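You operate a simulated robot arm through the tools that you are given. There is no shell and no other tool. Be economical: measure what you need, move in short steps, check, and stop when the job is done.

You run a simulated two-armed robot. Do the job below in one go: nothing can be reset, and whatever is moved stays where it is left.

## Task
Meter the white-, red- and blue-banded blocks and put the driest in the green tray.
Fine: meter back on the white square; the other blocks stay. Set down upright: sample block with the white band.

Only the result counts: the job must be done as asked and must still hold three seconds after the hand-in. Knocking over, shifting, dropping, spilling or breaking anything else fails it.

## Robot
Two 7-joint arms with fingered hands on one trunk, on a base that drives. Base frame: it is fixed to the floor where the robot stands at the start and does not move with it; the origin is under the middle of the robot, x ahead of it, y to its left, z up. Readings come in m, degrees, newtons and seconds.
The left shoulder is at the start at [0.07, 0.142, 1.164], the right one opposite. With the tool pointing down near the work surface each hand reaches from about 0.42 to 0.8 m from the robot's upright axis, wherever it stands, measured 20 degrees to its own side. Places, roughly: inside of the green sample tray [0.5, -0.3, 0.9]; sample block with the blue band (9x6x6 cm) [0.6, 0.1, 0.9]; sample block with the green band [1, 0.75, 1]; sample block with the red band (9x6x6 cm) [0.6, -0.1, 0.9]; sample block with the white band (9x6x6 cm) [0.5, 0.1, 0.9]; white square [0.5, -0.1, 0.9]. Payload 3.6 kg a hand.
Tool frame (each hand has its own): the origin (TCP) lies between the finger pads and is the grasp point; the fingertips stand 0.025 m ahead of it; z points along the fingers, y is the line along which they close. Largest opening 0.088 m; the body of the gripper starts 0.029 m behind the TCP. The gripper is a hand of 5 fingers: y runs from the thumb to the fingers, the wrist lies at [-0.013, -0.097, -0.162] in the tool frame.
Orientation is told as [roll, pitch, yaw] about the base's x, y, z axes, in that order, counted from this pose: with the fingers straight down and the wrist toward the robot, the tool's x, y and z point along [0, 1, 0], [1, 0, 0] and [0, 0, -1] of the base frame.

## Interface
- The arms move only by the tool apply_moves. It takes "left_series", "right_series" or both (then of equal length, played together; a hand with none holds still); each is a list of rows, each an object of numbers (a shift or turn left out is 0): "x", "y", "z": the shift along the base's x, y, z in m; "ax", "ay", "az": the turn, a rotation vector about the base's x, y, z in degrees. In form: [{"x": .., "y": .., "z": .., "ax": .., "ay": .., "az": ..}, ...]. A call has 1 to 12 rows; each row is the pose to reach, as a shift and turn from the pose commanded when the call began. Each row takes 0.2 s and may step no farther than 0.05 m and 8.6 degrees from the row before; otherwise, the whole call is refused. A pose out of reach is approached as far as the arm can. The call stops where the force on the tool passes 40 N (or 10 N more than at its start, if that is more) or the arm is blocked; 0.2 s more then pass. In this call time passes only in rows, and 0.2 s behind the last. It gives the time, the measured TCP pose, the force on the tool (base axes), the opening and the grip force at its end, in the units of the frame above (readings bear some noise), with the torque about the TCP (base axes, N m) and any sound that the robot's microphone picked up.
- Cameras (640 x 400 px; columns grow to the right, rows downward): "scene" is now at [0.1385, -0.011, 1.3941]; the picture's right is [-0.10, -1.00, 0.00], its down [-0.56, 0.06, -0.82] and it looks along [0.82, -0.08, -0.57] (base axes); focal length 287 px, centre (320, 200). "left" rides on the left gripper at [-0.059, -0.079, -0.105] in its tool frame; the picture's right is [-0.73, -0.32, 0.61], its down [0.62, -0.68, 0.38] and it looks along [0.29, 0.66, 0.70] (tool axes); focal length 234 px, centre (320, 200). "right" rides on the right gripper at [0.059, -0.079, -0.105] in its tool frame; the picture's right is [-0.73, 0.32, -0.61], its down [-0.62, -0.68, 0.38] and it looks along [-0.29, 0.66, 0.70] (tool axes); focal length 234 px, centre (320, 200).
- get_image(camera): a new picture of that camera. It takes no simulated time.
- raise_lower(by): slides the trunk up (or, below 0, down) by that many m; the arms and the scene camera ride with it, the base frame stays. It gives what a move gives, with no picture.
- base_move(legs): drives the robot by 1 to 6 legs, each [ahead, left, turn to the left] in m, m and degrees, along the robot's own axes; the way and the turn of a leg run together, so that a leg with both is an arc; at most 1.5 m and 180 degrees a leg. The arms and the cameras ride along, it lands a little off, and it stops where it bumps. It gives what a move gives.
- curl_fingers(index, middle, ring, little, thumb_bend, thumb_turn, hand): sets how far each is bent, from 0 (flat) to 1 (curled in); at 0.3 the hand is open as for a grip, at 0.7 the pads meet at the TCP. One left out holds its place. A second passes; each finger stops where it meets its share of the squeeze, and holds until it gets a number again. It is the only way to open and close the hand. It gives what a move gives, with no picture; readings hold the bend of each and the force on index, middle, ring, little, thumb and palm. thumb_turn goes from beside the hand (0) to across from the fingers (1), as for a grip.
- head_to(pan, tilt): turns the head with the scene camera to pan (to the left, within 86 degrees either way) and tilt (down, from -29 to 69), counted from straight ahead of the robot. It gives what a move gives.
- point_at(camera, pixels): for up to 12 pixels [column, row] of the newest picture of that camera ("zoom" is the newest enlarged one), the place [x, y, z] in the base frame of the surface seen there, good to about 0.003 m. It takes no simulated time.
- enlarge(camera, box): a new picture of the part [left, top, right, bottom] of that camera's present view, enlarged. It takes no simulated time.
- hand_in(): hands the job in; it is judged then, once.

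Keep the steps short. Do not move on a guess: measure, check each grasp and each placing, and mend mistakes. In all there are 80 turns and 70 pictures (those below and enlarged ones count). Leave the grippers open and the arms clear of the work at the hand-in unless told otherwise, and finish with a single line.

The tools are called after "Emit:" as a command line: name --argument value ..., lists and objects as JSON in quotes. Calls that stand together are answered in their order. apply_moves: Moves the arms, as the interface text tells. Its arguments: {"type":"object","properties":{"left_series":{"type":"array"},"right_series":{"type":"array"}},"required":[]} The other tools are called the same way: raise_lower (by) slides the trunk up or down; curl_fingers (index, middle, ring, little, thumb_bend, thumb_turn, hand) moves the fingers one by one; base_move (legs) drives the base; head_to (pan, tilt) turns the head that bears the scene camera; get_image (camera) takes a picture; point_at (camera, pixels) gives the place of the surface under pixels of a picture; enlarge (camera, box) takes an enlarged picture of a part of a camera's view; hand_in () hands the job in.

At the start:

```text
time: 0.0
left_tool_pos: [0.5297, 0.2042, 1.1815]
left_tool_rot: [0.0, 0.0, 0.1]
left_force: [1.1, -0.1, 0.6]
left_moment: [-0.01, -0.02, -0.02]
left_finger_gap: 0.0882
left_finger_force: 0.2
left_shape: jaw
left_bend: [0.3, 0.3, 0.3, 0.3, 0.3, 0.98]
left_finger forces: [0.0, 0.0, 0.0, 0.1, 0.0, 0.1]
right_tool_pos: [0.4891, -0.2851, 1.1321]
right_tool_rot: [0.0, -0.1, 0.0]
right_force: [-0.1, 0.1, 0.1]
right_moment: [0.03, -0.03, 0.01]
right_finger_gap: 0.0879
right_finger_force: 0.0
right_shape: jaw
right_bend: [0.3, 0.3, 0.3, 0.3, 0.3, 0.98]
right_finger forces: [0.0, 0.1, 0.1, 0.0, 0.0, 0.0]
trunk travel left (down, up): [-0.7, 0.24]
robot x, y, heading: [-0.0004, 0.0016, -0.3]
head pan, tilt: [-5.7, 34.4]
```

scene: 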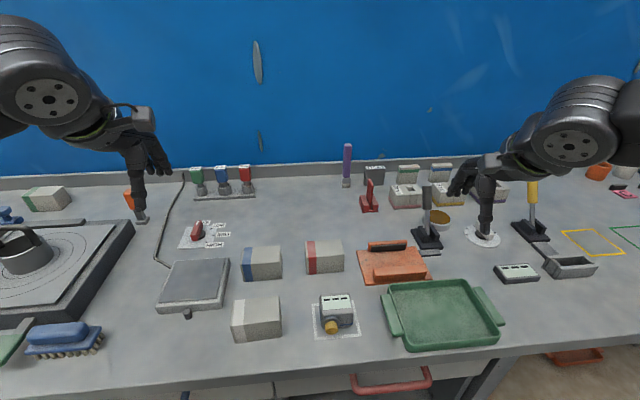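
right: 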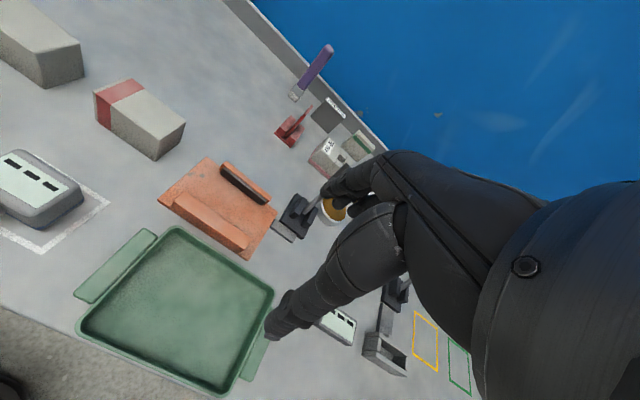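
left: 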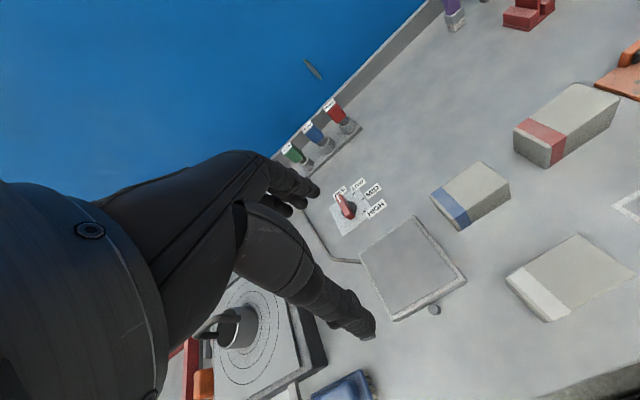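

I see the meter on the white square near scene pixel (336,312), and the blocks at (258,318), (262,262) and (324,257). I'll look closer at the meter and the blocks.

Emit:
enlarge --camera "scene" --box '[290, 270, 390, 350]'

Emit:
enlarge --camera "scene" --box '[220, 220, 380, 350]'

Emit:
point_at --camera "scene" --pixels '[[336, 299], [336, 312], [332, 328], [322, 297], [351, 296], [232, 314], [281, 311], [235, 340], [282, 338], [258, 302], [315, 336], [360, 333]]'

```text
5.00 times, centred on (340, 310) of scene
```

zoom: 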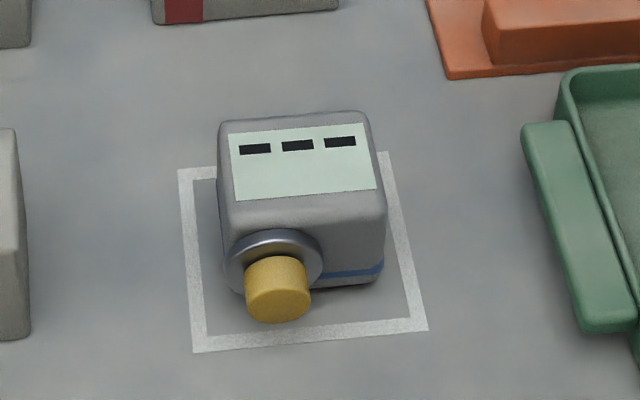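

```text
3.08 times, centred on (300, 285) of scene
```

zoom: 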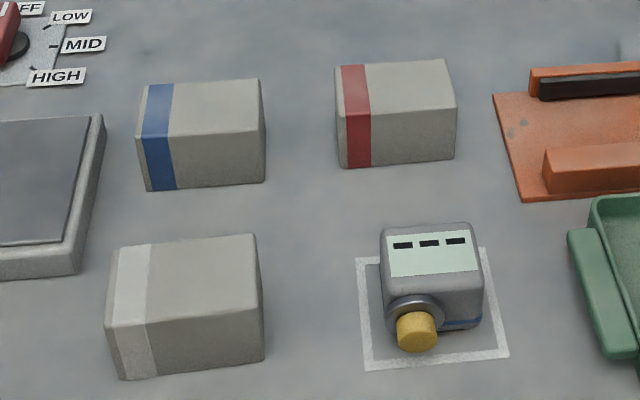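

```text
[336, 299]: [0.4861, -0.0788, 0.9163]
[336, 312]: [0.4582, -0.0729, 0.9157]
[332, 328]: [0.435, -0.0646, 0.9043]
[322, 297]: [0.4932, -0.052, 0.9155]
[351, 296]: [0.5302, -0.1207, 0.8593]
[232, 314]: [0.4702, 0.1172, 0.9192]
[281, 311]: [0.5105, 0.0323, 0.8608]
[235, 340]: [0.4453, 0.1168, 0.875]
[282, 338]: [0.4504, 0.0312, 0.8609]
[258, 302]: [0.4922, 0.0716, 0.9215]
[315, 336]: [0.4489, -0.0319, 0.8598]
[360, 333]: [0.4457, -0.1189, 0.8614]
```

The meter is a small box with a display showing dashes and a yellow knob on its near side. I'll check the similar device at (516,272) and view the meter from the right hand's camera.

Emit:
enlarge --camera "scene" --box '[460, 220, 640, 330]'

Emit:
enlarge --camera "right" --box '[0, 120, 140, 260]'

Emit:
enlarge --camera "scene" --box '[320, 140, 520, 260]'

```text
3.56 times, centred on (550, 275) of scene
```

zoom: 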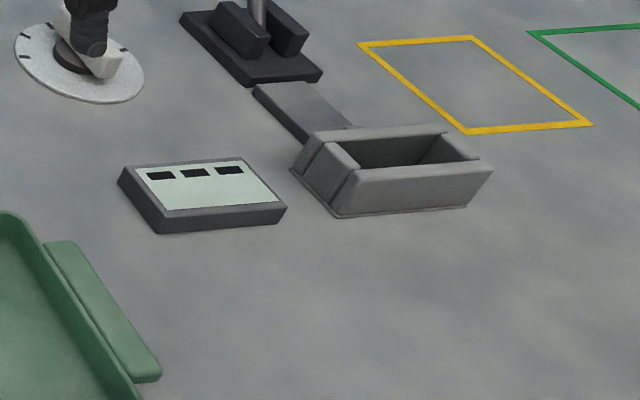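

```text
2.86 times, centred on (70, 190) of right
```

zoom: 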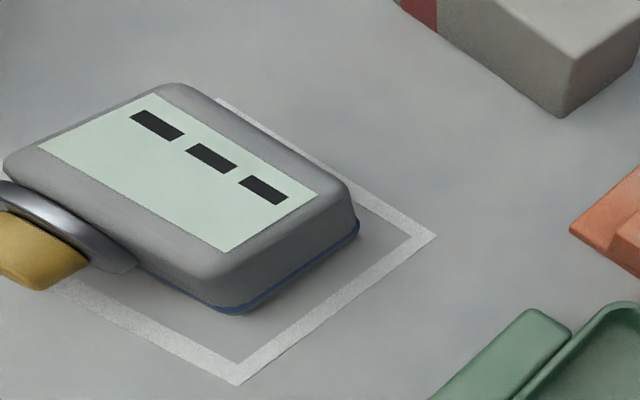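

```text
3.20 times, centred on (420, 200) of scene
```

zoom: 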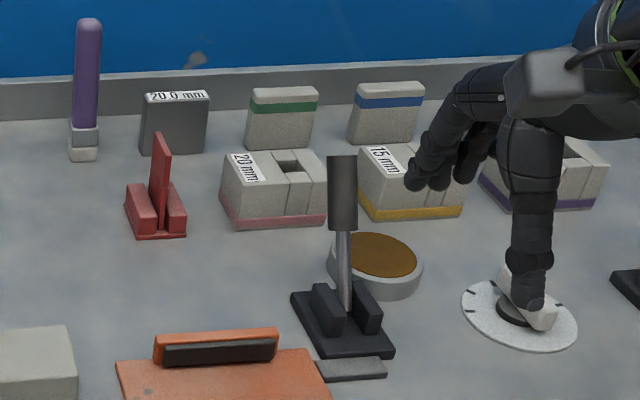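

The meter has a blue foot under it and a gold button with a metal ring on its near side. I'll measure its outline from the enlarged view.

Emit:
enlarge --camera "scene" --box '[290, 270, 390, 350]'

Emit:
point_at --camera "zoom" --pixels '[[228, 128], [360, 118], [378, 205], [235, 210], [276, 300], [276, 262], [350, 275], [350, 240], [185, 175], [386, 156], [424, 326], [196, 348]]'

Emit:
point_at --camera "zoom" --pixels '[[250, 290], [305, 290], [276, 318], [276, 232], [320, 265], [229, 262], [236, 182], [376, 185], [300, 170], [375, 272], [240, 200], [350, 283]]'

```text
5.00 times, centred on (340, 310) of scene
```

zoom: 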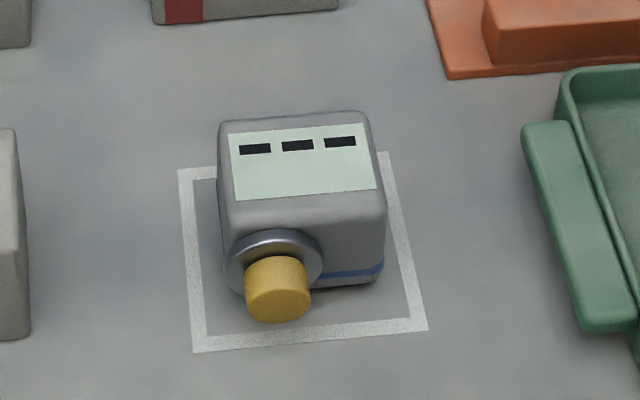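

```text
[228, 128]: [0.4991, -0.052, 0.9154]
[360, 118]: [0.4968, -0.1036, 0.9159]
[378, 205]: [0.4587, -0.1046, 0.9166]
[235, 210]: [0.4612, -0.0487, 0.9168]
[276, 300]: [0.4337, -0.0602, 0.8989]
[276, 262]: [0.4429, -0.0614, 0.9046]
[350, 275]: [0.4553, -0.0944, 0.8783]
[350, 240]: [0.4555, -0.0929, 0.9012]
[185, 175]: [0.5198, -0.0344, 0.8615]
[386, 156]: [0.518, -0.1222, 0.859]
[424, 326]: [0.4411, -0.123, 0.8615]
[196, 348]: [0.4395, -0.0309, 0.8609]
```

```text
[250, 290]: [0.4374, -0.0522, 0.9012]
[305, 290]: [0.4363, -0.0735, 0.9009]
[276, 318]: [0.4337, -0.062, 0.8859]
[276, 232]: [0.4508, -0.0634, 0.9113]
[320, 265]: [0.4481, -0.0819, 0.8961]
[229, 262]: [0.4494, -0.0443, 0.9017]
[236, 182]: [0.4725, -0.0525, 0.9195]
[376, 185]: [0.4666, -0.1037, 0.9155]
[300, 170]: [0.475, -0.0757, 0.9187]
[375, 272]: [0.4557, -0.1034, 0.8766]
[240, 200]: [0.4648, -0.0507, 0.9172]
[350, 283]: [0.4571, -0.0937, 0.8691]
```

Meter body spans x 0.455–0.503 and y −0.107 to −0.045, with its top at 0.918. The button sits at y −0.0625, z ≈0.895, with its face at x 0.434. A thumb-to-finger grip along x would squeeze the button and hold the meter at once. First I'll bring the right hand above it and check alignment.

Emit:
apply_moves --right_series '[{"x": -0.005, "y": 0.045}, {"x": -0.01, "y": 0.09}, {"x": -0.015, "y": 0.135}, {"x": -0.02, "y": 0.18}, {"x": -0.021, "y": 0.2226}, {"x": -0.021, "y": 0.2226, "z": -0.045}, {"x": -0.021, "y": 0.2226, "z": -0.09}, {"x": -0.021, "y": 0.2226, "z": -0.13}]'

Emit:
get_image --camera "scene"

Emit:
get_image --camera "right"

```text
time: 1.8
left_tool_pos: [0.5298, 0.2048, 1.1814]
left_tool_rot: [0.1, 0.0, 0.2]
left_force: [0.4, -0.2, 1.0]
left_moment: [-0.03, 0.01, -0.03]
left_finger_gap: 0.0876
left_finger_force: 0.1
left_shape: jaw
left_bend: [0.3, 0.3, 0.3, 0.3, 0.3, 0.98]
left_finger forces: [0.1, 0.0, 0.0, 0.0, 0.0, 0.0]
right_tool_pos: [0.4666, -0.0708, 1.0064]
right_tool_rot: [0.0, 0.0, 0.2]
right_force: [0.4, 0.5, 0.5]
right_moment: [-0.01, 0.01, 0.02]
right_finger_gap: 0.0879
right_finger_force: 0.0
right_shape: jaw
right_bend: [0.3, 0.3, 0.3, 0.3, 0.3, 0.98]
right_finger forces: [0.0, 0.0, 0.0, 0.0, 0.0, 0.0]
right hand out of reach, approached as far as the arm can: row 8
trunk travel left (down, up): [-0.7, 0.24]
robot x, y, heading: [0.0009, -0.0011, 0.1]
head pan, tilt: [-5.7, 34.4]
```

```text
60 pictures are left
```

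scene: 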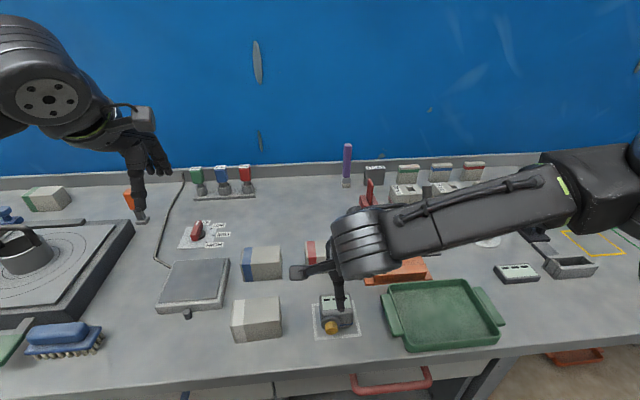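

```text
59 pictures are left
```

right: 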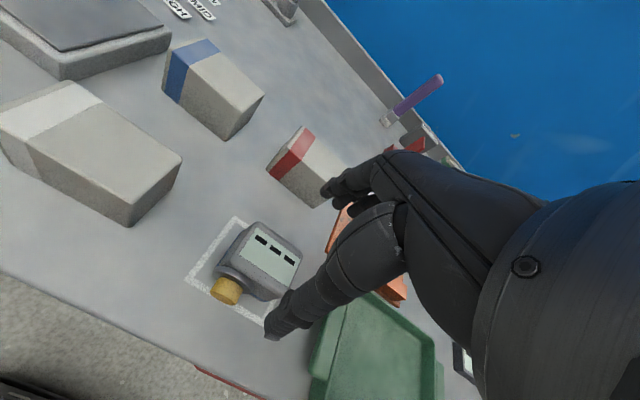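

The pose is out of reach because it is too close to the body. I'll raise the hand, then drive the base back 0.08 and left 0.13 so the meter, blocks and tray all lie in the right arm's good range.

Emit:
apply_moves --right_series '[{"z": 0.05}, {"z": 0.1}]'

Emit:
base_move --legs '[[-0.08, 0.13, 0]]'

Emit:
get_image --camera "scene"

```text
time: 2.4
left_tool_pos: [0.5285, 0.2048, 1.1814]
left_tool_rot: [0.0, -0.1, 0.1]
left_force: [-0.2, 0.0, 0.6]
left_moment: [0.02, -0.03, 0.0]
left_finger_gap: 0.0877
left_finger_force: 0.1
left_shape: jaw
left_bend: [0.3, 0.3, 0.3, 0.3, 0.3, 0.98]
left_finger forces: [0.1, 0.1, 0.0, 0.1, 0.0, 0.0]
right_tool_pos: [0.4609, -0.0708, 1.1076]
right_tool_rot: [0.0, 0.0, -0.1]
right_force: [0.6, -1.5, -0.3]
right_moment: [-0.01, 0.01, -0.01]
right_finger_gap: 0.0876
right_finger_force: 0.1
right_shape: jaw
right_bend: [0.3, 0.3, 0.3, 0.3, 0.3, 0.98]
right_finger forces: [0.1, 0.0, 0.0, 0.1, 0.1, 0.0]
trunk travel left (down, up): [-0.7, 0.24]
robot x, y, heading: [0.0015, -0.0011, 0.1]
head pan, tilt: [-5.7, 34.4]
```

```text
time: 3.8
left_tool_pos: [0.4489, 0.3305, 1.1809]
left_tool_rot: [0.2, 0.0, 0.1]
left_force: [-1.1, -0.1, 0.1]
left_moment: [0.01, -0.03, 0.03]
left_finger_gap: 0.0876
left_finger_force: 0.1
left_shape: jaw
left_bend: [0.3, 0.3, 0.3, 0.3, 0.3, 0.98]
left_finger forces: [0.0, 0.0, 0.0, 0.0, 0.0, 0.0]
right_tool_pos: [0.3837, 0.0549, 1.1037]
right_tool_rot: [0.1, 0.2, 0.2]
right_force: [0.0, -0.1, -0.4]
right_moment: [0.0, 0.0, 0.01]
right_finger_gap: 0.0878
right_finger_force: 0.1
right_shape: jaw
right_bend: [0.3, 0.3, 0.3, 0.3, 0.3, 0.98]
right_finger forces: [0.0, 0.1, 0.0, 0.1, 0.0, 0.0]
trunk travel left (down, up): [-0.7, 0.24]
robot x, y, heading: [-0.0775, 0.1252, 0.1]
head pan, tilt: [-5.7, 34.4]
```

```text
58 pictures are left
```

scene: 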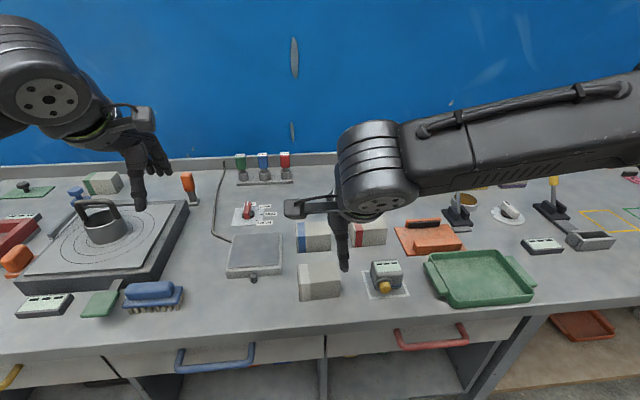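

The base is at [−0.078, 0.125] and the right tool at [0.384, 0.055, 1.104]. Next I'll move it over the button and meter at [0.468, −0.0625, 1.0].

Emit:
apply_moves --right_series '[{"x": 0.028, "y": -0.04}, {"x": 0.056, "y": -0.08}, {"x": 0.084, "y": -0.1174}, {"x": 0.084, "y": -0.1174, "z": -0.035}, {"x": 0.084, "y": -0.1174, "z": -0.07}, {"x": 0.084, "y": -0.1174, "z": -0.104}]'

Emit:
get_image --camera "right"

Emit:
enlarge --camera "scene" --box '[330, 210, 450, 310]'

```text
time: 5.2
left_tool_pos: [0.4494, 0.3313, 1.1804]
left_tool_rot: [0.0, 0.0, 0.2]
left_force: [0.2, -0.3, 0.3]
left_moment: [-0.04, 0.0, -0.01]
left_finger_gap: 0.0876
left_finger_force: 0.1
left_shape: jaw
left_bend: [0.3, 0.3, 0.3, 0.3, 0.3, 0.98]
left_finger forces: [0.0, 0.0, 0.0, 0.0, 0.1, 0.0]
right_tool_pos: [0.4669, -0.0622, 0.9984]
right_tool_rot: [0.2, 0.0, 0.2]
right_force: [0.6, 0.0, 0.4]
right_moment: [0.0, -0.01, 0.01]
right_finger_gap: 0.0879
right_finger_force: 0.1
right_shape: jaw
right_bend: [0.3, 0.3, 0.3, 0.3, 0.3, 0.98]
right_finger forces: [0.0, 0.0, 0.0, 0.0, 0.0, 0.1]
trunk travel left (down, up): [-0.7, 0.24]
robot x, y, heading: [-0.0796, 0.1271, 0.1]
head pan, tilt: [-5.7, 34.4]
```

```text
57 pictures are left
```

right: 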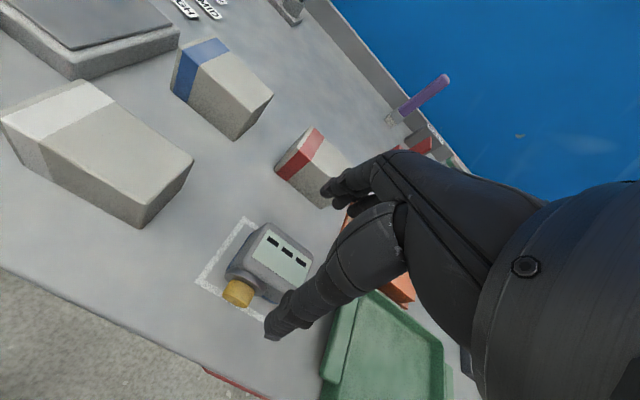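

```text
4.00 times, centred on (390, 260) of scene
```

zoom: 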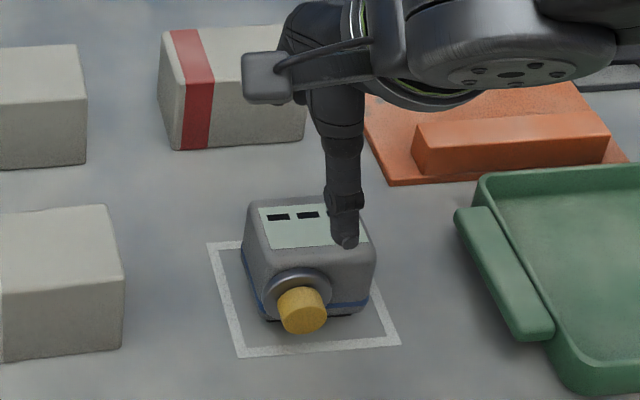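

Before going down, I'll check where the thumb tip sits relative to the button.

Emit:
point_at --camera "zoom" --pixels '[[345, 243], [345, 225], [345, 205], [333, 225], [358, 225], [303, 312]]'

Emit:
point_at --camera "right" --pixels '[[275, 325], [240, 292], [330, 190], [345, 180]]'

```text
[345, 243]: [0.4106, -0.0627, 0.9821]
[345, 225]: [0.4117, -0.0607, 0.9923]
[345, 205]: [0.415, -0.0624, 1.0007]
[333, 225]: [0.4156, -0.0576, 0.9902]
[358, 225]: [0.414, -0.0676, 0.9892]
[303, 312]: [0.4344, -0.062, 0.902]
```

```text
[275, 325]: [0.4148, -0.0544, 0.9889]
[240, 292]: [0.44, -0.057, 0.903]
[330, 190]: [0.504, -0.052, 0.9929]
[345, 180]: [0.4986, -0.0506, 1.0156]
```

The thumb lines up with the button (y −0.062). I'll go down to z 0.903 with a 2 mm forward shift.

Emit:
apply_moves --right_series '[{"x": 0.003, "z": -0.03}, {"x": 0.003, "z": -0.06}, {"x": 0.003, "z": -0.08}, {"x": 0.003, "z": -0.095}]'

Emit:
enlarge --camera "scene" --box '[330, 210, 450, 310]'

Emit:
get_image --camera "right"

```text
time: 6.2
left_tool_pos: [0.449, 0.3317, 1.1812]
left_tool_rot: [-0.2, 0.1, 0.0]
left_force: [-0.3, -0.4, 0.9]
left_moment: [0.01, 0.0, 0.0]
left_finger_gap: 0.0875
left_finger_force: 0.0
left_shape: jaw
left_bend: [0.3, 0.3, 0.3, 0.3, 0.3, 0.98]
left_finger forces: [0.1, 0.0, 0.0, 0.1, 0.0, 0.0]
right_tool_pos: [0.47, -0.0603, 0.9044]
right_tool_rot: [0.0, 0.0, 0.2]
right_force: [1.6, 0.3, 4.2]
right_moment: [0.02, -0.12, 0.01]
right_finger_gap: 0.0879
right_finger_force: 0.0
right_shape: jaw
right_bend: [0.29, 0.3, 0.3, 0.3, 0.3, 0.98]
right_finger forces: [3.5, 0.1, 0.0, 0.1, 0.1, 0.1]
trunk travel left (down, up): [-0.7, 0.24]
robot x, y, heading: [-0.0804, 0.1269, 0.1]
head pan, tilt: [-5.7, 34.4]
```

```text
4.00 times, centred on (390, 260) of scene
```

zoom: 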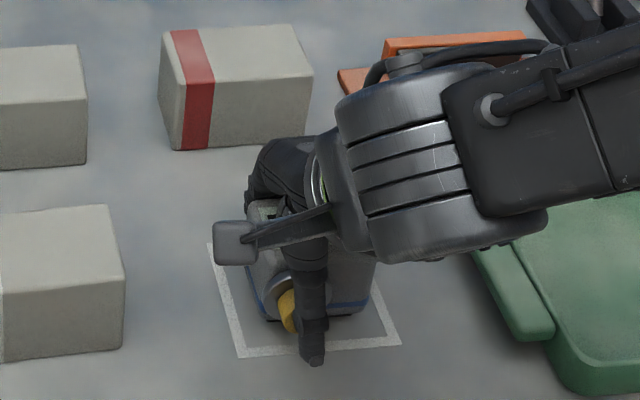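

```text
54 pictures are left
```

right: 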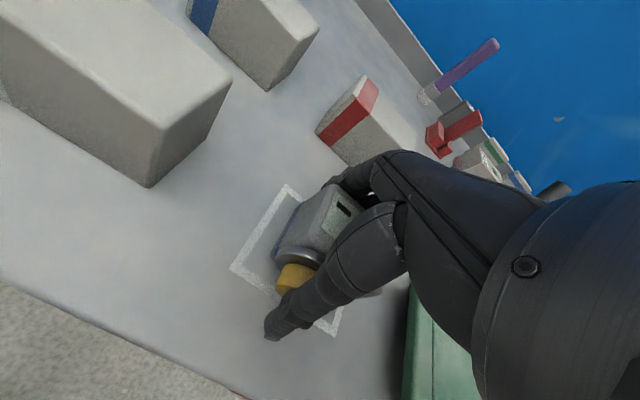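

The index finger reads 3.5 N, so it is resting on the meter's far top edge. I'll rise a little, open the fingers wider, and come down again.

Emit:
apply_moves --right_series '[{"z": 0.015}, {"z": 0.03}]'

Emit:
curl_fingers --hand "right" --index 0.2 --middle 0.2 --ring 0.2 --little 0.2

Emit:
apply_moves --right_series '[{"y": -0.002, "z": -0.01}, {"y": -0.002, "z": -0.02}, {"y": -0.002, "z": -0.03}]'

Emit:
get_image --camera "right"

```text
time: 6.8
left_tool_pos: [0.4488, 0.3322, 1.1816]
left_tool_rot: [0.0, 0.1, 0.1]
left_force: [0.4, 0.0, 0.5]
left_moment: [0.0, 0.0, 0.05]
left_finger_gap: 0.0878
left_finger_force: 0.1
left_shape: jaw
left_bend: [0.3, 0.3, 0.3, 0.3, 0.3, 0.98]
left_finger forces: [0.0, 0.0, 0.0, 0.0, 0.0, 0.1]
right_tool_pos: [0.4696, -0.0607, 0.9359]
right_tool_rot: [0.0, 0.2, 0.2]
right_force: [0.3, -0.8, -0.1]
right_moment: [0.02, -0.02, 0.02]
right_finger_gap: 0.088
right_finger_force: 0.0
right_shape: jaw
right_bend: [0.3, 0.3, 0.3, 0.3, 0.3, 0.98]
right_finger forces: [0.0, 0.1, 0.1, 0.1, 0.1, 0.0]
trunk travel left (down, up): [-0.7, 0.24]
robot x, y, heading: [-0.0818, 0.1255, -0.0]
head pan, tilt: [-5.7, 34.4]
```

```text
time: 7.8
left_tool_pos: [0.4481, 0.3314, 1.1812]
left_tool_rot: [0.0, 0.0, 0.3]
left_force: [-0.1, -0.4, 0.2]
left_moment: [0.04, 0.01, 0.0]
left_finger_gap: 0.0876
left_finger_force: 0.0
left_shape: jaw
left_bend: [0.3, 0.3, 0.3, 0.3, 0.3, 0.98]
left_finger forces: [0.1, 0.0, 0.0, 0.1, 0.1, 0.0]
right_tool_pos: [0.4702, -0.0603, 0.9356]
right_tool_rot: [0.0, 0.2, 0.2]
right_force: [0.3, 0.1, -0.4]
right_moment: [-0.02, -0.02, -0.02]
right_finger_gap: 0.0967
right_finger_force: 0.0
right_shape: fingers
right_bend: [0.2, 0.2, 0.2, 0.2, 0.3, 0.98]
right_finger forces: [0.1, 0.0, 0.0, 0.0, 0.0, 0.1]
trunk travel left (down, up): [-0.7, 0.24]
robot x, y, heading: [-0.0791, 0.1267, 0.2]
head pan, tilt: [-5.7, 34.4]
```

```text
time: 8.6
left_tool_pos: [0.4485, 0.3321, 1.1815]
left_tool_rot: [0.1, 0.0, 0.2]
left_force: [0.5, 0.9, 0.1]
left_moment: [-0.01, -0.03, -0.02]
left_finger_gap: 0.0877
left_finger_force: 0.1
left_shape: jaw
left_bend: [0.3, 0.3, 0.3, 0.3, 0.3, 0.98]
left_finger forces: [0.0, 0.0, 0.1, 0.1, 0.0, 0.0]
right_tool_pos: [0.4692, -0.0618, 0.9063]
right_tool_rot: [-0.1, 0.0, 0.2]
right_force: [0.2, 0.5, -0.8]
right_moment: [-0.02, -0.01, 0.01]
right_finger_gap: 0.0968
right_finger_force: 0.0
right_shape: fingers
right_bend: [0.2, 0.2, 0.2, 0.2, 0.3, 0.98]
right_finger forces: [0.1, 0.0, 0.0, 0.0, 0.0, 0.0]
trunk travel left (down, up): [-0.7, 0.24]
robot x, y, heading: [-0.0803, 0.1256, 0.1]
head pan, tilt: [-5.7, 34.4]
```

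```text
53 pictures are left
```

right: 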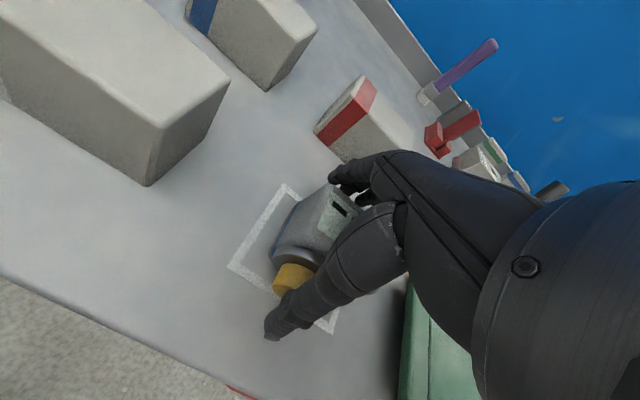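

No contact now. I'll close gently partway and read the forces.

Emit:
curl_fingers --hand "right" --index 0.4 --middle 0.4 --ring 0.4 --little 0.4 --thumb_bend 0.4

Emit:
get_image --camera "right"

```text
time: 9.6
left_tool_pos: [0.4488, 0.3301, 1.1806]
left_tool_rot: [0.0, -0.1, 0.1]
left_force: [-0.6, 0.5, -0.6]
left_moment: [-0.02, -0.01, -0.02]
left_finger_gap: 0.0879
left_finger_force: 0.1
left_shape: jaw
left_bend: [0.3, 0.3, 0.3, 0.3, 0.3, 0.98]
left_finger forces: [0.1, 0.0, 0.0, 0.0, 0.1, 0.1]
right_tool_pos: [0.4697, -0.06, 0.9074]
right_tool_rot: [0.0, 0.0, 0.3]
right_force: [2.2, -0.7, 3.2]
right_moment: [-0.05, -0.05, 0.03]
right_finger_gap: 0.0718
right_finger_force: 5.5
right_shape: fingers
right_bend: [0.36, 0.4, 0.4, 0.39, 0.37, 0.97]
right_finger forces: [4.9, 0.0, 0.0, 2.0, 4.0, 0.0]
trunk travel left (down, up): [-0.7, 0.24]
robot x, y, heading: [-0.0811, 0.1245, -0.2]
head pan, tilt: [-5.7, 34.4]
heard: click
```

```text
52 pictures are left
```

right: 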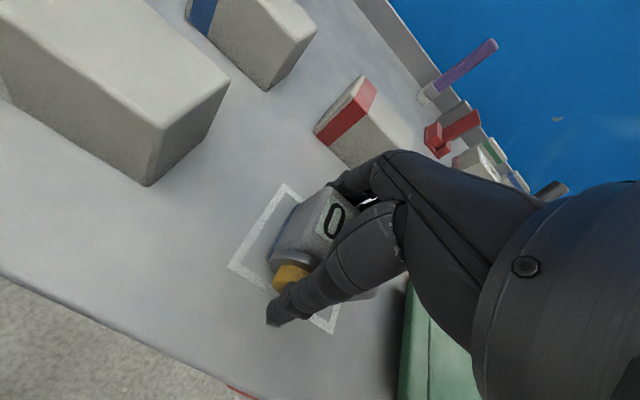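

It clicked and the display changed to 0, which makes sense with no block under it. I'll close fully for a firm grip.

Emit:
curl_fingers --hand "right" --index 0.6 --middle 0.6 --ring 0.6 --little 0.6 --thumb_bend 0.6

Emit:
get_image --camera "right"

```text
time: 10.6
left_tool_pos: [0.4481, 0.3309, 1.1817]
left_tool_rot: [0.0, 0.1, 0.2]
left_force: [-1.2, 0.6, -1.0]
left_moment: [0.02, 0.0, -0.01]
left_finger_gap: 0.0878
left_finger_force: 0.1
left_shape: jaw
left_bend: [0.3, 0.3, 0.3, 0.3, 0.3, 0.98]
left_finger forces: [0.0, 0.0, 0.0, 0.0, 0.0, 0.0]
right_tool_pos: [0.469, -0.0605, 0.9059]
right_tool_rot: [0.0, 0.0, 0.3]
right_force: [3.0, -0.9, 6.2]
right_moment: [-0.05, -0.2, 0.01]
right_finger_gap: 0.0609
right_finger_force: 22.1
right_shape: fingers
right_bend: [0.48, 0.52, 0.53, 0.56, 0.39, 0.93]
right_finger forces: [9.7, 5.7, 4.3, 4.4, 20.2, 0.0]
trunk travel left (down, up): [-0.7, 0.24]
robot x, y, heading: [-0.0793, 0.1258, 0.1]
head pan, tilt: [-5.7, 34.4]
```

```text
51 pictures are left
```

right: 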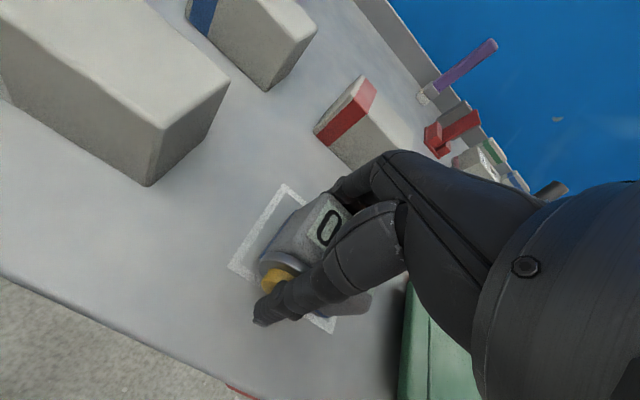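

Gripped, with the thumb at 20 N. I'll lift slowly by 3 cm and check.

Emit:
apply_moves --right_series '[{"z": 0.015}, {"z": 0.03}]'

Emit:
get_image --camera "right"

Emit:
enlarge --camera "scene" --box '[330, 210, 450, 310]'

```text
time: 11.2
left_tool_pos: [0.4477, 0.3316, 1.1813]
left_tool_rot: [0.1, 0.0, 0.3]
left_force: [-0.5, -0.8, 0.3]
left_moment: [-0.03, -0.04, 0.02]
left_finger_gap: 0.0877
left_finger_force: 0.0
left_shape: jaw
left_bend: [0.3, 0.3, 0.3, 0.3, 0.3, 0.98]
left_finger forces: [0.1, 0.0, 0.0, 0.0, 0.0, 0.0]
right_tool_pos: [0.4686, -0.0615, 0.9363]
right_tool_rot: [0.0, 0.1, 0.1]
right_force: [0.5, -1.3, -3.3]
right_moment: [0.02, -0.03, 0.0]
right_finger_gap: 0.0607
right_finger_force: 19.6
right_shape: fingers
right_bend: [0.49, 0.53, 0.54, 0.56, 0.39, 0.93]
right_finger forces: [8.6, 5.0, 3.9, 3.6, 18.7, 0.0]
trunk travel left (down, up): [-0.7, 0.24]
robot x, y, heading: [-0.0826, 0.1253, 0.1]
head pan, tilt: [-5.7, 34.4]
```

```text
50 pictures are left
```

right: 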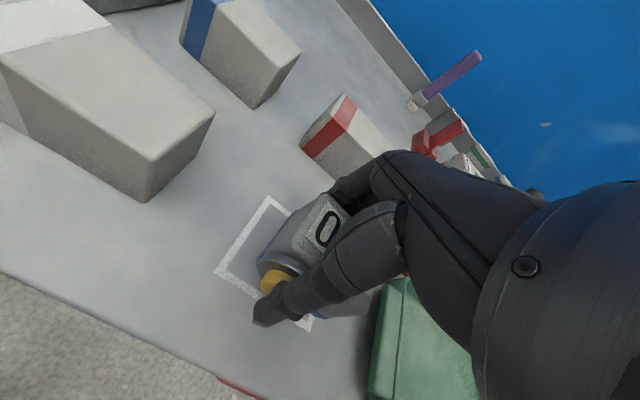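

```text
4.00 times, centred on (390, 260) of scene
```

zoom: 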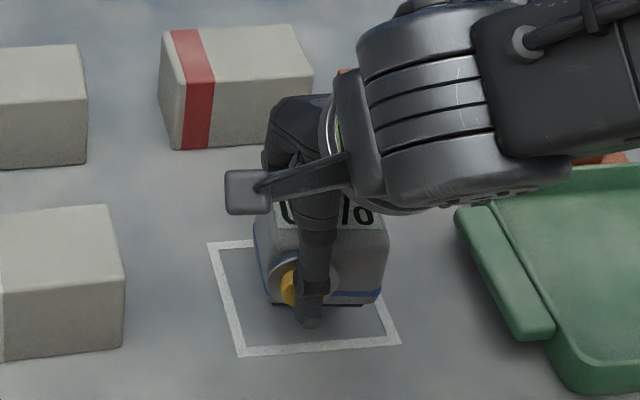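

The meter is lifted cleanly. Now I'll measure the red block's top in this view.

Emit:
point_at --camera "zoom" --pixels '[[168, 38], [290, 30], [305, 76], [170, 88], [240, 58], [240, 120], [5, 60], [78, 50], [80, 95], [102, 213], [118, 270], [20, 250]]'

Emit:
enlarge --camera "scene" --box '[270, 200, 400, 310]'

```text
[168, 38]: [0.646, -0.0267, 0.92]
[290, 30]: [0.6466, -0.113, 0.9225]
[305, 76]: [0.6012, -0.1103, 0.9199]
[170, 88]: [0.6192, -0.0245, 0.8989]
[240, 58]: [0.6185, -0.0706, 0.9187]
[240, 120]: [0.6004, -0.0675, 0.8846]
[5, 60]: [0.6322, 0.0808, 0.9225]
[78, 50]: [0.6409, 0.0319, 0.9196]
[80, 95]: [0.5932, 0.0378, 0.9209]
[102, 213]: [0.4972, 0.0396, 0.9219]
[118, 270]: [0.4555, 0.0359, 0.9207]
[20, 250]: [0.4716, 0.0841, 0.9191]
```

```text
3.64 times, centred on (335, 255) of scene
```

zoom: 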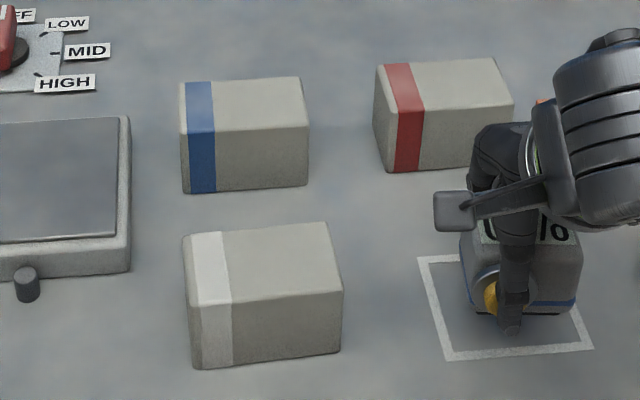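

Emit:
point_at --camera "zoom" --pixels '[[185, 83], [300, 80], [305, 120], [186, 128], [188, 240], [325, 228], [340, 285], [195, 303], [380, 68], [492, 62], [508, 95], [382, 112]]'

Emit:
point_at --camera "right" --pixels '[[262, 262], [275, 282], [300, 245], [318, 200], [300, 215]]'

```text
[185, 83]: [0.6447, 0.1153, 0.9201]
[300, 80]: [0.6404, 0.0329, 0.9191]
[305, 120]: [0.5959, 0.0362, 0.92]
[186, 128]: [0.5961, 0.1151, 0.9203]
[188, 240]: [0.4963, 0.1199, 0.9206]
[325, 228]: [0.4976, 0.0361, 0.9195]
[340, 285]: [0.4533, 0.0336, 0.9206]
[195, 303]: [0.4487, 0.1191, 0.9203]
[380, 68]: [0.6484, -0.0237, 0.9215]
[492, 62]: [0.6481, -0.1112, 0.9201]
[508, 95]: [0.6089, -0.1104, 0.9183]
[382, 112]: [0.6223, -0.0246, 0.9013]
```

```text
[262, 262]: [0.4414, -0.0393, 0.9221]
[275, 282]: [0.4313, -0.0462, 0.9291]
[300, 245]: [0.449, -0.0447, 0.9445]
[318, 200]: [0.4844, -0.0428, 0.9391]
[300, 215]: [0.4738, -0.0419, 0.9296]
```

Block top centres: red [0.623, −0.069], blue [0.619, 0.075], white [0.474, 0.077], with tops at 0.921. The meter's foot is about 0.045 below the TCP. I'll carry it over the red block first.

Emit:
apply_moves --right_series '[{"z": 0.03}, {"z": 0.06}, {"x": 0.04, "z": 0.06}, {"x": 0.08, "y": 0.003, "z": 0.06}, {"x": 0.12, "y": 0.006, "z": 0.06}, {"x": 0.152, "y": 0.0065, "z": 0.06}, {"x": 0.152, "y": 0.0065, "z": 0.04}]'

Emit:
enlarge --camera "scene" --box '[320, 180, 440, 280]'

Emit:
get_image --camera "right"

```text
time: 12.8
left_tool_pos: [0.4488, 0.3302, 1.1809]
left_tool_rot: [0.0, 0.1, 0.2]
left_force: [-0.2, -0.2, -0.2]
left_moment: [-0.01, -0.03, -0.04]
left_finger_gap: 0.0875
left_finger_force: 0.1
left_shape: jaw
left_bend: [0.3, 0.3, 0.3, 0.3, 0.3, 0.98]
left_finger forces: [0.1, 0.0, 0.0, 0.0, 0.1, 0.0]
right_tool_pos: [0.5815, -0.0817, 0.9963]
right_tool_rot: [0.0, 0.0, 0.2]
right_force: [1.1, -0.3, -2.5]
right_moment: [0.02, -0.04, 0.0]
right_finger_gap: 0.0605
right_finger_force: 17.6
right_shape: fingers
right_bend: [0.5, 0.53, 0.54, 0.57, 0.39, 0.93]
right_finger forces: [7.5, 4.8, 3.6, 3.1, 16.6, 0.1]
right hand out of reach, approached as far as the arm can: row 5, 6, 7
trunk travel left (down, up): [-0.7, 0.24]
robot x, y, heading: [-0.0828, 0.1257, 0.1]
head pan, tilt: [-5.7, 34.4]
```

```text
4.00 times, centred on (380, 230) of scene
```

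zoom: 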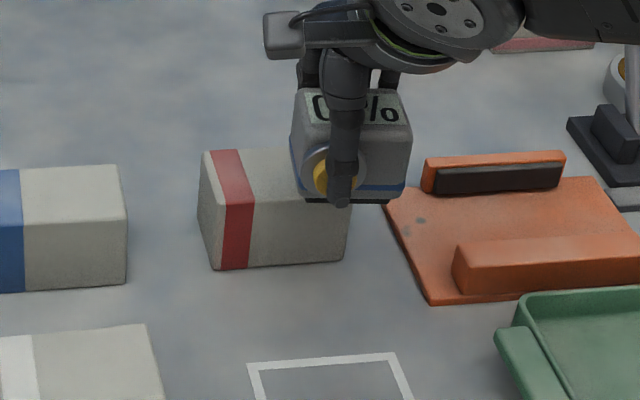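

```text
46 pictures are left
```

right: 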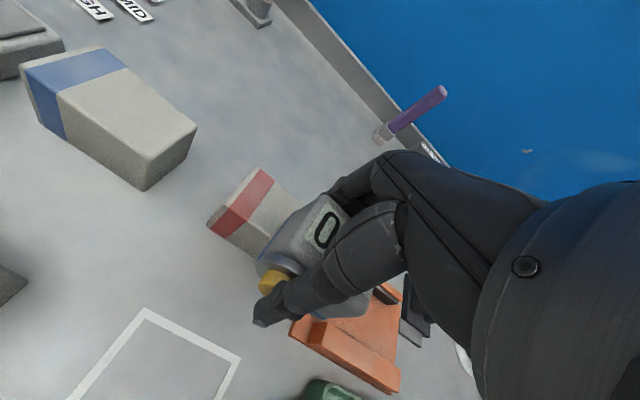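

The target is just out of reach forward. I'll lift a bit, drive the base ahead 0.08 and left 0.035, then re-aim.

Emit:
apply_moves --right_series '[{"x": -0.02, "z": 0.02}]'

Emit:
base_move --legs '[[0.08, 0.035, 0]]'

```text
time: 13.2
left_tool_pos: [0.4467, 0.3301, 1.1816]
left_tool_rot: [0.0, -0.1, 0.2]
left_force: [-0.1, -0.5, 0.2]
left_moment: [-0.03, 0.0, -0.01]
left_finger_gap: 0.0876
left_finger_force: 0.1
left_shape: jaw
left_bend: [0.3, 0.3, 0.3, 0.3, 0.3, 0.98]
left_finger forces: [0.0, 0.0, 0.1, 0.1, 0.1, 0.0]
right_tool_pos: [0.5581, -0.0812, 1.0175]
right_tool_rot: [0.0, 0.0, 0.2]
right_force: [-1.2, 0.3, -3.5]
right_moment: [0.05, 0.0, 0.01]
right_finger_gap: 0.0602
right_finger_force: 18.1
right_shape: fingers
right_bend: [0.5, 0.54, 0.54, 0.57, 0.39, 0.93]
right_finger forces: [7.4, 4.8, 3.7, 3.0, 17.1, 0.0]
trunk travel left (down, up): [-0.7, 0.24]
robot x, y, heading: [-0.0787, 0.1247, 0.4]
head pan, tilt: [-5.7, 34.4]
```

```text
time: 14.3
left_tool_pos: [0.5292, 0.3652, 1.1808]
left_tool_rot: [0.0, 0.0, 0.1]
left_force: [-0.1, 0.2, 0.0]
left_moment: [0.0, 0.02, -0.07]
left_finger_gap: 0.0875
left_finger_force: 0.0
left_shape: jaw
left_bend: [0.3, 0.3, 0.3, 0.3, 0.3, 0.98]
left_finger forces: [0.0, 0.0, 0.0, 0.1, 0.0, 0.0]
right_tool_pos: [0.6398, -0.0479, 1.0173]
right_tool_rot: [0.1, 0.0, 0.1]
right_force: [-0.6, -0.2, -2.5]
right_moment: [0.03, -0.02, 0.03]
right_finger_gap: 0.0603
right_finger_force: 18.0
right_shape: fingers
right_bend: [0.5, 0.54, 0.54, 0.57, 0.39, 0.93]
right_finger forces: [7.4, 4.8, 3.6, 3.1, 16.8, 0.0]
trunk travel left (down, up): [-0.7, 0.24]
robot x, y, heading: [0.0004, 0.1585, 0.0]
head pan, tilt: [-5.7, 34.4]
```

Tool is at [0.640, −0.048, 1.017]. I'll go to [0.620, −0.055, 0.975], just above the red block.

Emit:
apply_moves --right_series '[{"x": -0.02, "y": -0.007}, {"x": -0.02, "y": -0.007, "z": -0.02}, {"x": -0.02, "y": -0.007, "z": -0.042}]'

Emit:
get_image --camera "scene"

Emit:
get_image --camera "right"

```text
time: 15.1
left_tool_pos: [0.531, 0.3657, 1.1801]
left_tool_rot: [0.0, 0.1, 0.0]
left_force: [0.8, 0.1, 0.5]
left_moment: [-0.04, 0.04, 0.02]
left_finger_gap: 0.0876
left_finger_force: 0.0
left_shape: jaw
left_bend: [0.3, 0.3, 0.3, 0.3, 0.3, 0.98]
left_finger forces: [0.1, 0.0, 0.0, 0.1, 0.1, 0.0]
right_tool_pos: [0.6214, -0.051, 0.973]
right_tool_rot: [0.0, 0.1, 0.1]
right_force: [0.1, -1.1, -3.4]
right_moment: [0.06, -0.02, 0.04]
right_finger_gap: 0.0602
right_finger_force: 18.1
right_shape: fingers
right_bend: [0.5, 0.54, 0.54, 0.57, 0.39, 0.93]
right_finger forces: [7.3, 4.8, 3.5, 3.0, 17.0, 0.0]
trunk travel left (down, up): [-0.7, 0.24]
robot x, y, heading: [-0.0005, 0.1609, 0.3]
head pan, tilt: [-5.7, 34.4]
```

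```text
45 pictures are left
```

scene: 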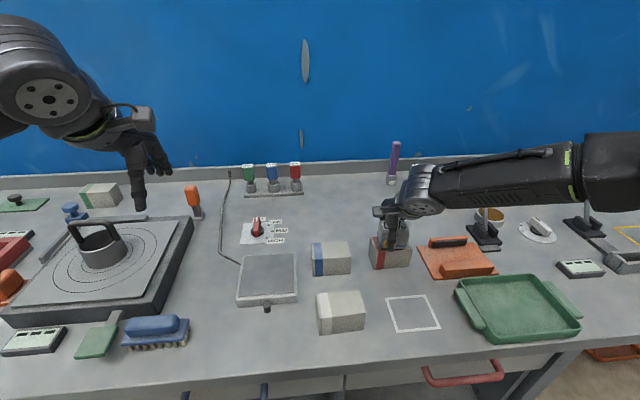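

```text
44 pictures are left
```

right: 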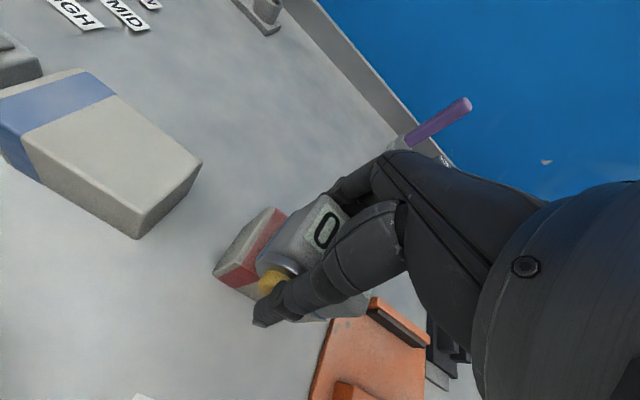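

I'll check how the meter sits over the red block.

Emit:
enlarge --camera "scene" --box '[350, 200, 440, 280]'

Emit:
point_at --camera "zoom" --pixels '[[150, 300], [200, 220], [180, 190], [390, 215], [260, 220], [300, 195], [340, 200], [200, 180]]'

```text
5.00 times, centred on (395, 240) of scene
```

zoom: 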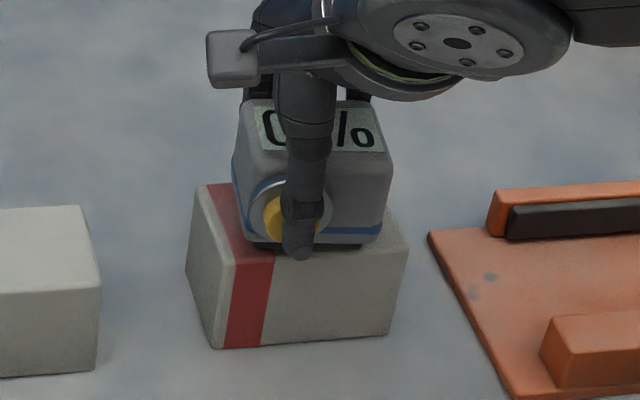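

```text
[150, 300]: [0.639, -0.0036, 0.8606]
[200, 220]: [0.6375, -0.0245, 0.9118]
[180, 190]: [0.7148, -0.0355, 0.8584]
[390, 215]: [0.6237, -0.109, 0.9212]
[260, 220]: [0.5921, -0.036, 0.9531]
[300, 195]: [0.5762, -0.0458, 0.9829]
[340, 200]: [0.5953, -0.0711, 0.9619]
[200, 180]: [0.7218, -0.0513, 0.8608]
```

The meter is well placed over the red block. I'll lower it in small steps to contact.

Emit:
apply_moves --right_series '[{"z": -0.003}, {"z": -0.005}]'

```text
time: 15.7
left_tool_pos: [0.5312, 0.3643, 1.1809]
left_tool_rot: [0.0, -0.1, 0.1]
left_force: [0.2, 0.0, -0.2]
left_moment: [0.01, -0.01, 0.0]
left_finger_gap: 0.0876
left_finger_force: 0.1
left_shape: jaw
left_bend: [0.3, 0.3, 0.3, 0.3, 0.3, 0.98]
left_finger forces: [0.0, 0.0, 0.1, 0.0, 0.1, 0.0]
right_tool_pos: [0.6203, -0.054, 0.9691]
right_tool_rot: [0.1, 0.0, 0.2]
right_force: [-1.4, -0.3, -3.1]
right_moment: [0.02, -0.02, -0.01]
right_finger_gap: 0.0606
right_finger_force: 18.1
right_shape: fingers
right_bend: [0.5, 0.54, 0.54, 0.57, 0.39, 0.93]
right_finger forces: [7.3, 4.7, 3.6, 2.9, 17.0, 0.0]
trunk travel left (down, up): [-0.7, 0.24]
robot x, y, heading: [0.0011, 0.1614, 0.2]
head pan, tilt: [-5.7, 34.4]
```

Still −3 N (the meter's weight), so no contact yet. I'll lower a bit more.

Emit:
apply_moves --right_series '[{"z": -0.0015}, {"z": -0.003}]'

```text
time: 16.3
left_tool_pos: [0.5285, 0.365, 1.1812]
left_tool_rot: [0.0, 0.0, 0.0]
left_force: [-0.2, 0.5, -0.3]
left_moment: [-0.02, 0.0, 0.0]
left_finger_gap: 0.0879
left_finger_force: 0.0
left_shape: jaw
left_bend: [0.3, 0.3, 0.3, 0.3, 0.3, 0.98]
left_finger forces: [0.0, 0.0, 0.0, 0.0, 0.0, 0.1]
right_tool_pos: [0.62, -0.054, 0.9687]
right_tool_rot: [0.1, -0.1, 0.2]
right_force: [-0.1, -2.1, 5.1]
right_moment: [0.04, 0.12, 0.04]
right_finger_gap: 0.0602
right_finger_force: 19.3
right_shape: fingers
right_bend: [0.5, 0.54, 0.54, 0.57, 0.39, 0.93]
right_finger forces: [7.5, 4.8, 3.7, 3.1, 20.1, 0.1]
trunk travel left (down, up): [-0.7, 0.24]
robot x, y, heading: [-0.0, 0.1642, 0.1]
head pan, tilt: [-5.7, 34.4]
```

Contact at about 8 N on the block. I'll ease the thumb and fingers open so the button resets with the meter standing on the block.

Emit:
curl_fingers --hand "right" --index 0.42 --middle 0.44 --ring 0.44 --little 0.46 --thumb_bend 0.3

Emit:
enlarge --camera "scene" --box '[350, 200, 440, 280]'

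```text
time: 17.3
left_tool_pos: [0.5288, 0.3657, 1.1819]
left_tool_rot: [0.1, 0.0, 0.1]
left_force: [-0.3, 0.4, -0.3]
left_moment: [0.0, 0.01, -0.03]
left_finger_gap: 0.0876
left_finger_force: 0.0
left_shape: jaw
left_bend: [0.3, 0.3, 0.3, 0.3, 0.3, 0.98]
left_finger forces: [0.1, 0.0, 0.0, 0.0, 0.0, 0.0]
right_tool_pos: [0.62, -0.0535, 0.967]
right_tool_rot: [0.0, 0.0, 0.1]
right_force: [-0.7, 0.2, 2.9]
right_moment: [0.01, 0.09, -0.06]
right_finger_gap: 0.0748
right_finger_force: 1.7
right_shape: fingers
right_bend: [0.42, 0.44, 0.44, 0.46, 0.28, 0.96]
right_finger forces: [0.3, 0.0, 0.0, 0.1, 3.0, 0.1]
trunk travel left (down, up): [-0.7, 0.24]
robot x, y, heading: [-0.004, 0.1614, 0.3]
head pan, tilt: [-5.7, 34.4]
```

```text
5.00 times, centred on (395, 240) of scene
```

zoom: 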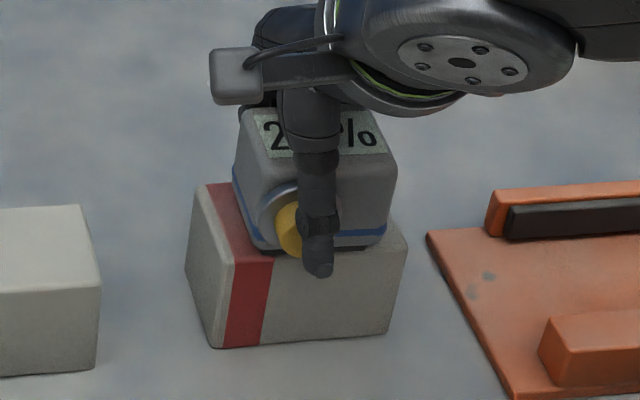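

The display changed to "2?%", but the thumb hides the middle digit. I'll look from the hand camera.

Emit:
enlarge --camera "right" --box '[240, 160, 400, 280]'

Emit:
enlarge --camera "left" --box '[440, 0, 640, 120]'

```text
3.33 times, centred on (320, 220) of right
```

zoom: 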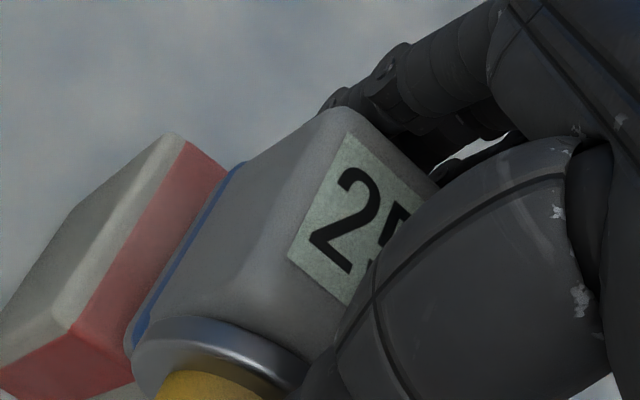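

```text
3.20 times, centred on (540, 60) of left
```

zoom: 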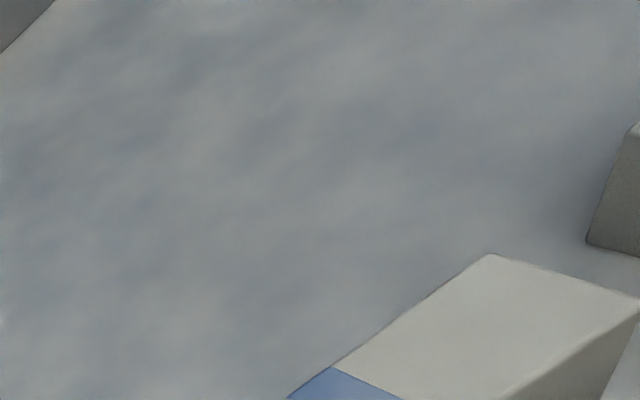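

It appears to read 25%. I'll open the thumb fully to see whether the display holds and to get a clearer view of the digit.

Emit:
curl_fingers --hand "right" --thumb_bend 0.1 --index 0.3 --middle 0.3 --ring 0.3 --little 0.3

Emit:
enlarge --camera "scene" --box '[350, 200, 440, 280]'

Emit:
enlarge --camera "right" --box '[240, 160, 400, 280]'

```text
time: 18.3
left_tool_pos: [0.5294, 0.3637, 1.1805]
left_tool_rot: [0.0, 0.0, 0.1]
left_force: [0.1, 0.6, 0.3]
left_moment: [0.01, 0.02, 0.01]
left_finger_gap: 0.0879
left_finger_force: 0.1
left_shape: jaw
left_bend: [0.3, 0.3, 0.3, 0.3, 0.3, 0.98]
left_finger forces: [0.0, 0.1, 0.0, 0.0, 0.2, 0.0]
right_tool_pos: [0.6208, -0.0547, 0.9676]
right_tool_rot: [0.0, 0.0, 0.1]
right_force: [0.5, 0.8, -0.5]
right_moment: [0.0, -0.02, 0.01]
right_finger_gap: 0.0975
right_finger_force: 0.0
right_shape: fingers
right_bend: [0.3, 0.3, 0.3, 0.3, 0.1, 0.97]
right_finger forces: [0.0, 0.0, 0.0, 0.1, 0.1, 0.1]
trunk travel left (down, up): [-0.7, 0.24]
robot x, y, heading: [-0.0031, 0.162, -0.0]
head pan, tilt: [-5.7, 34.4]
```

```text
5.00 times, centred on (395, 240) of scene
```

zoom: 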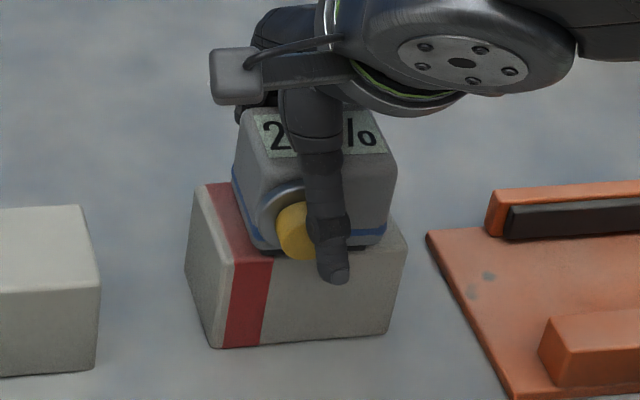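

```text
3.33 times, centred on (320, 220) of right
```

zoom: 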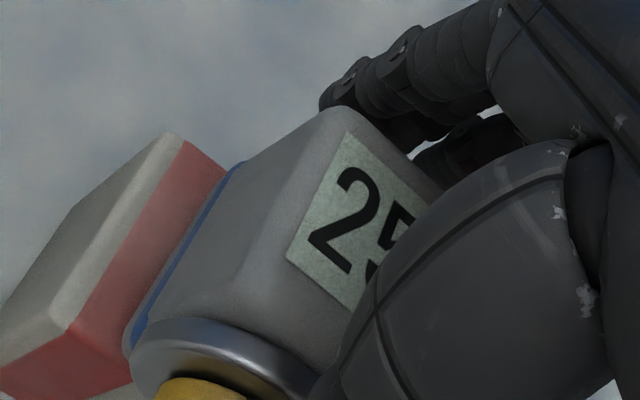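

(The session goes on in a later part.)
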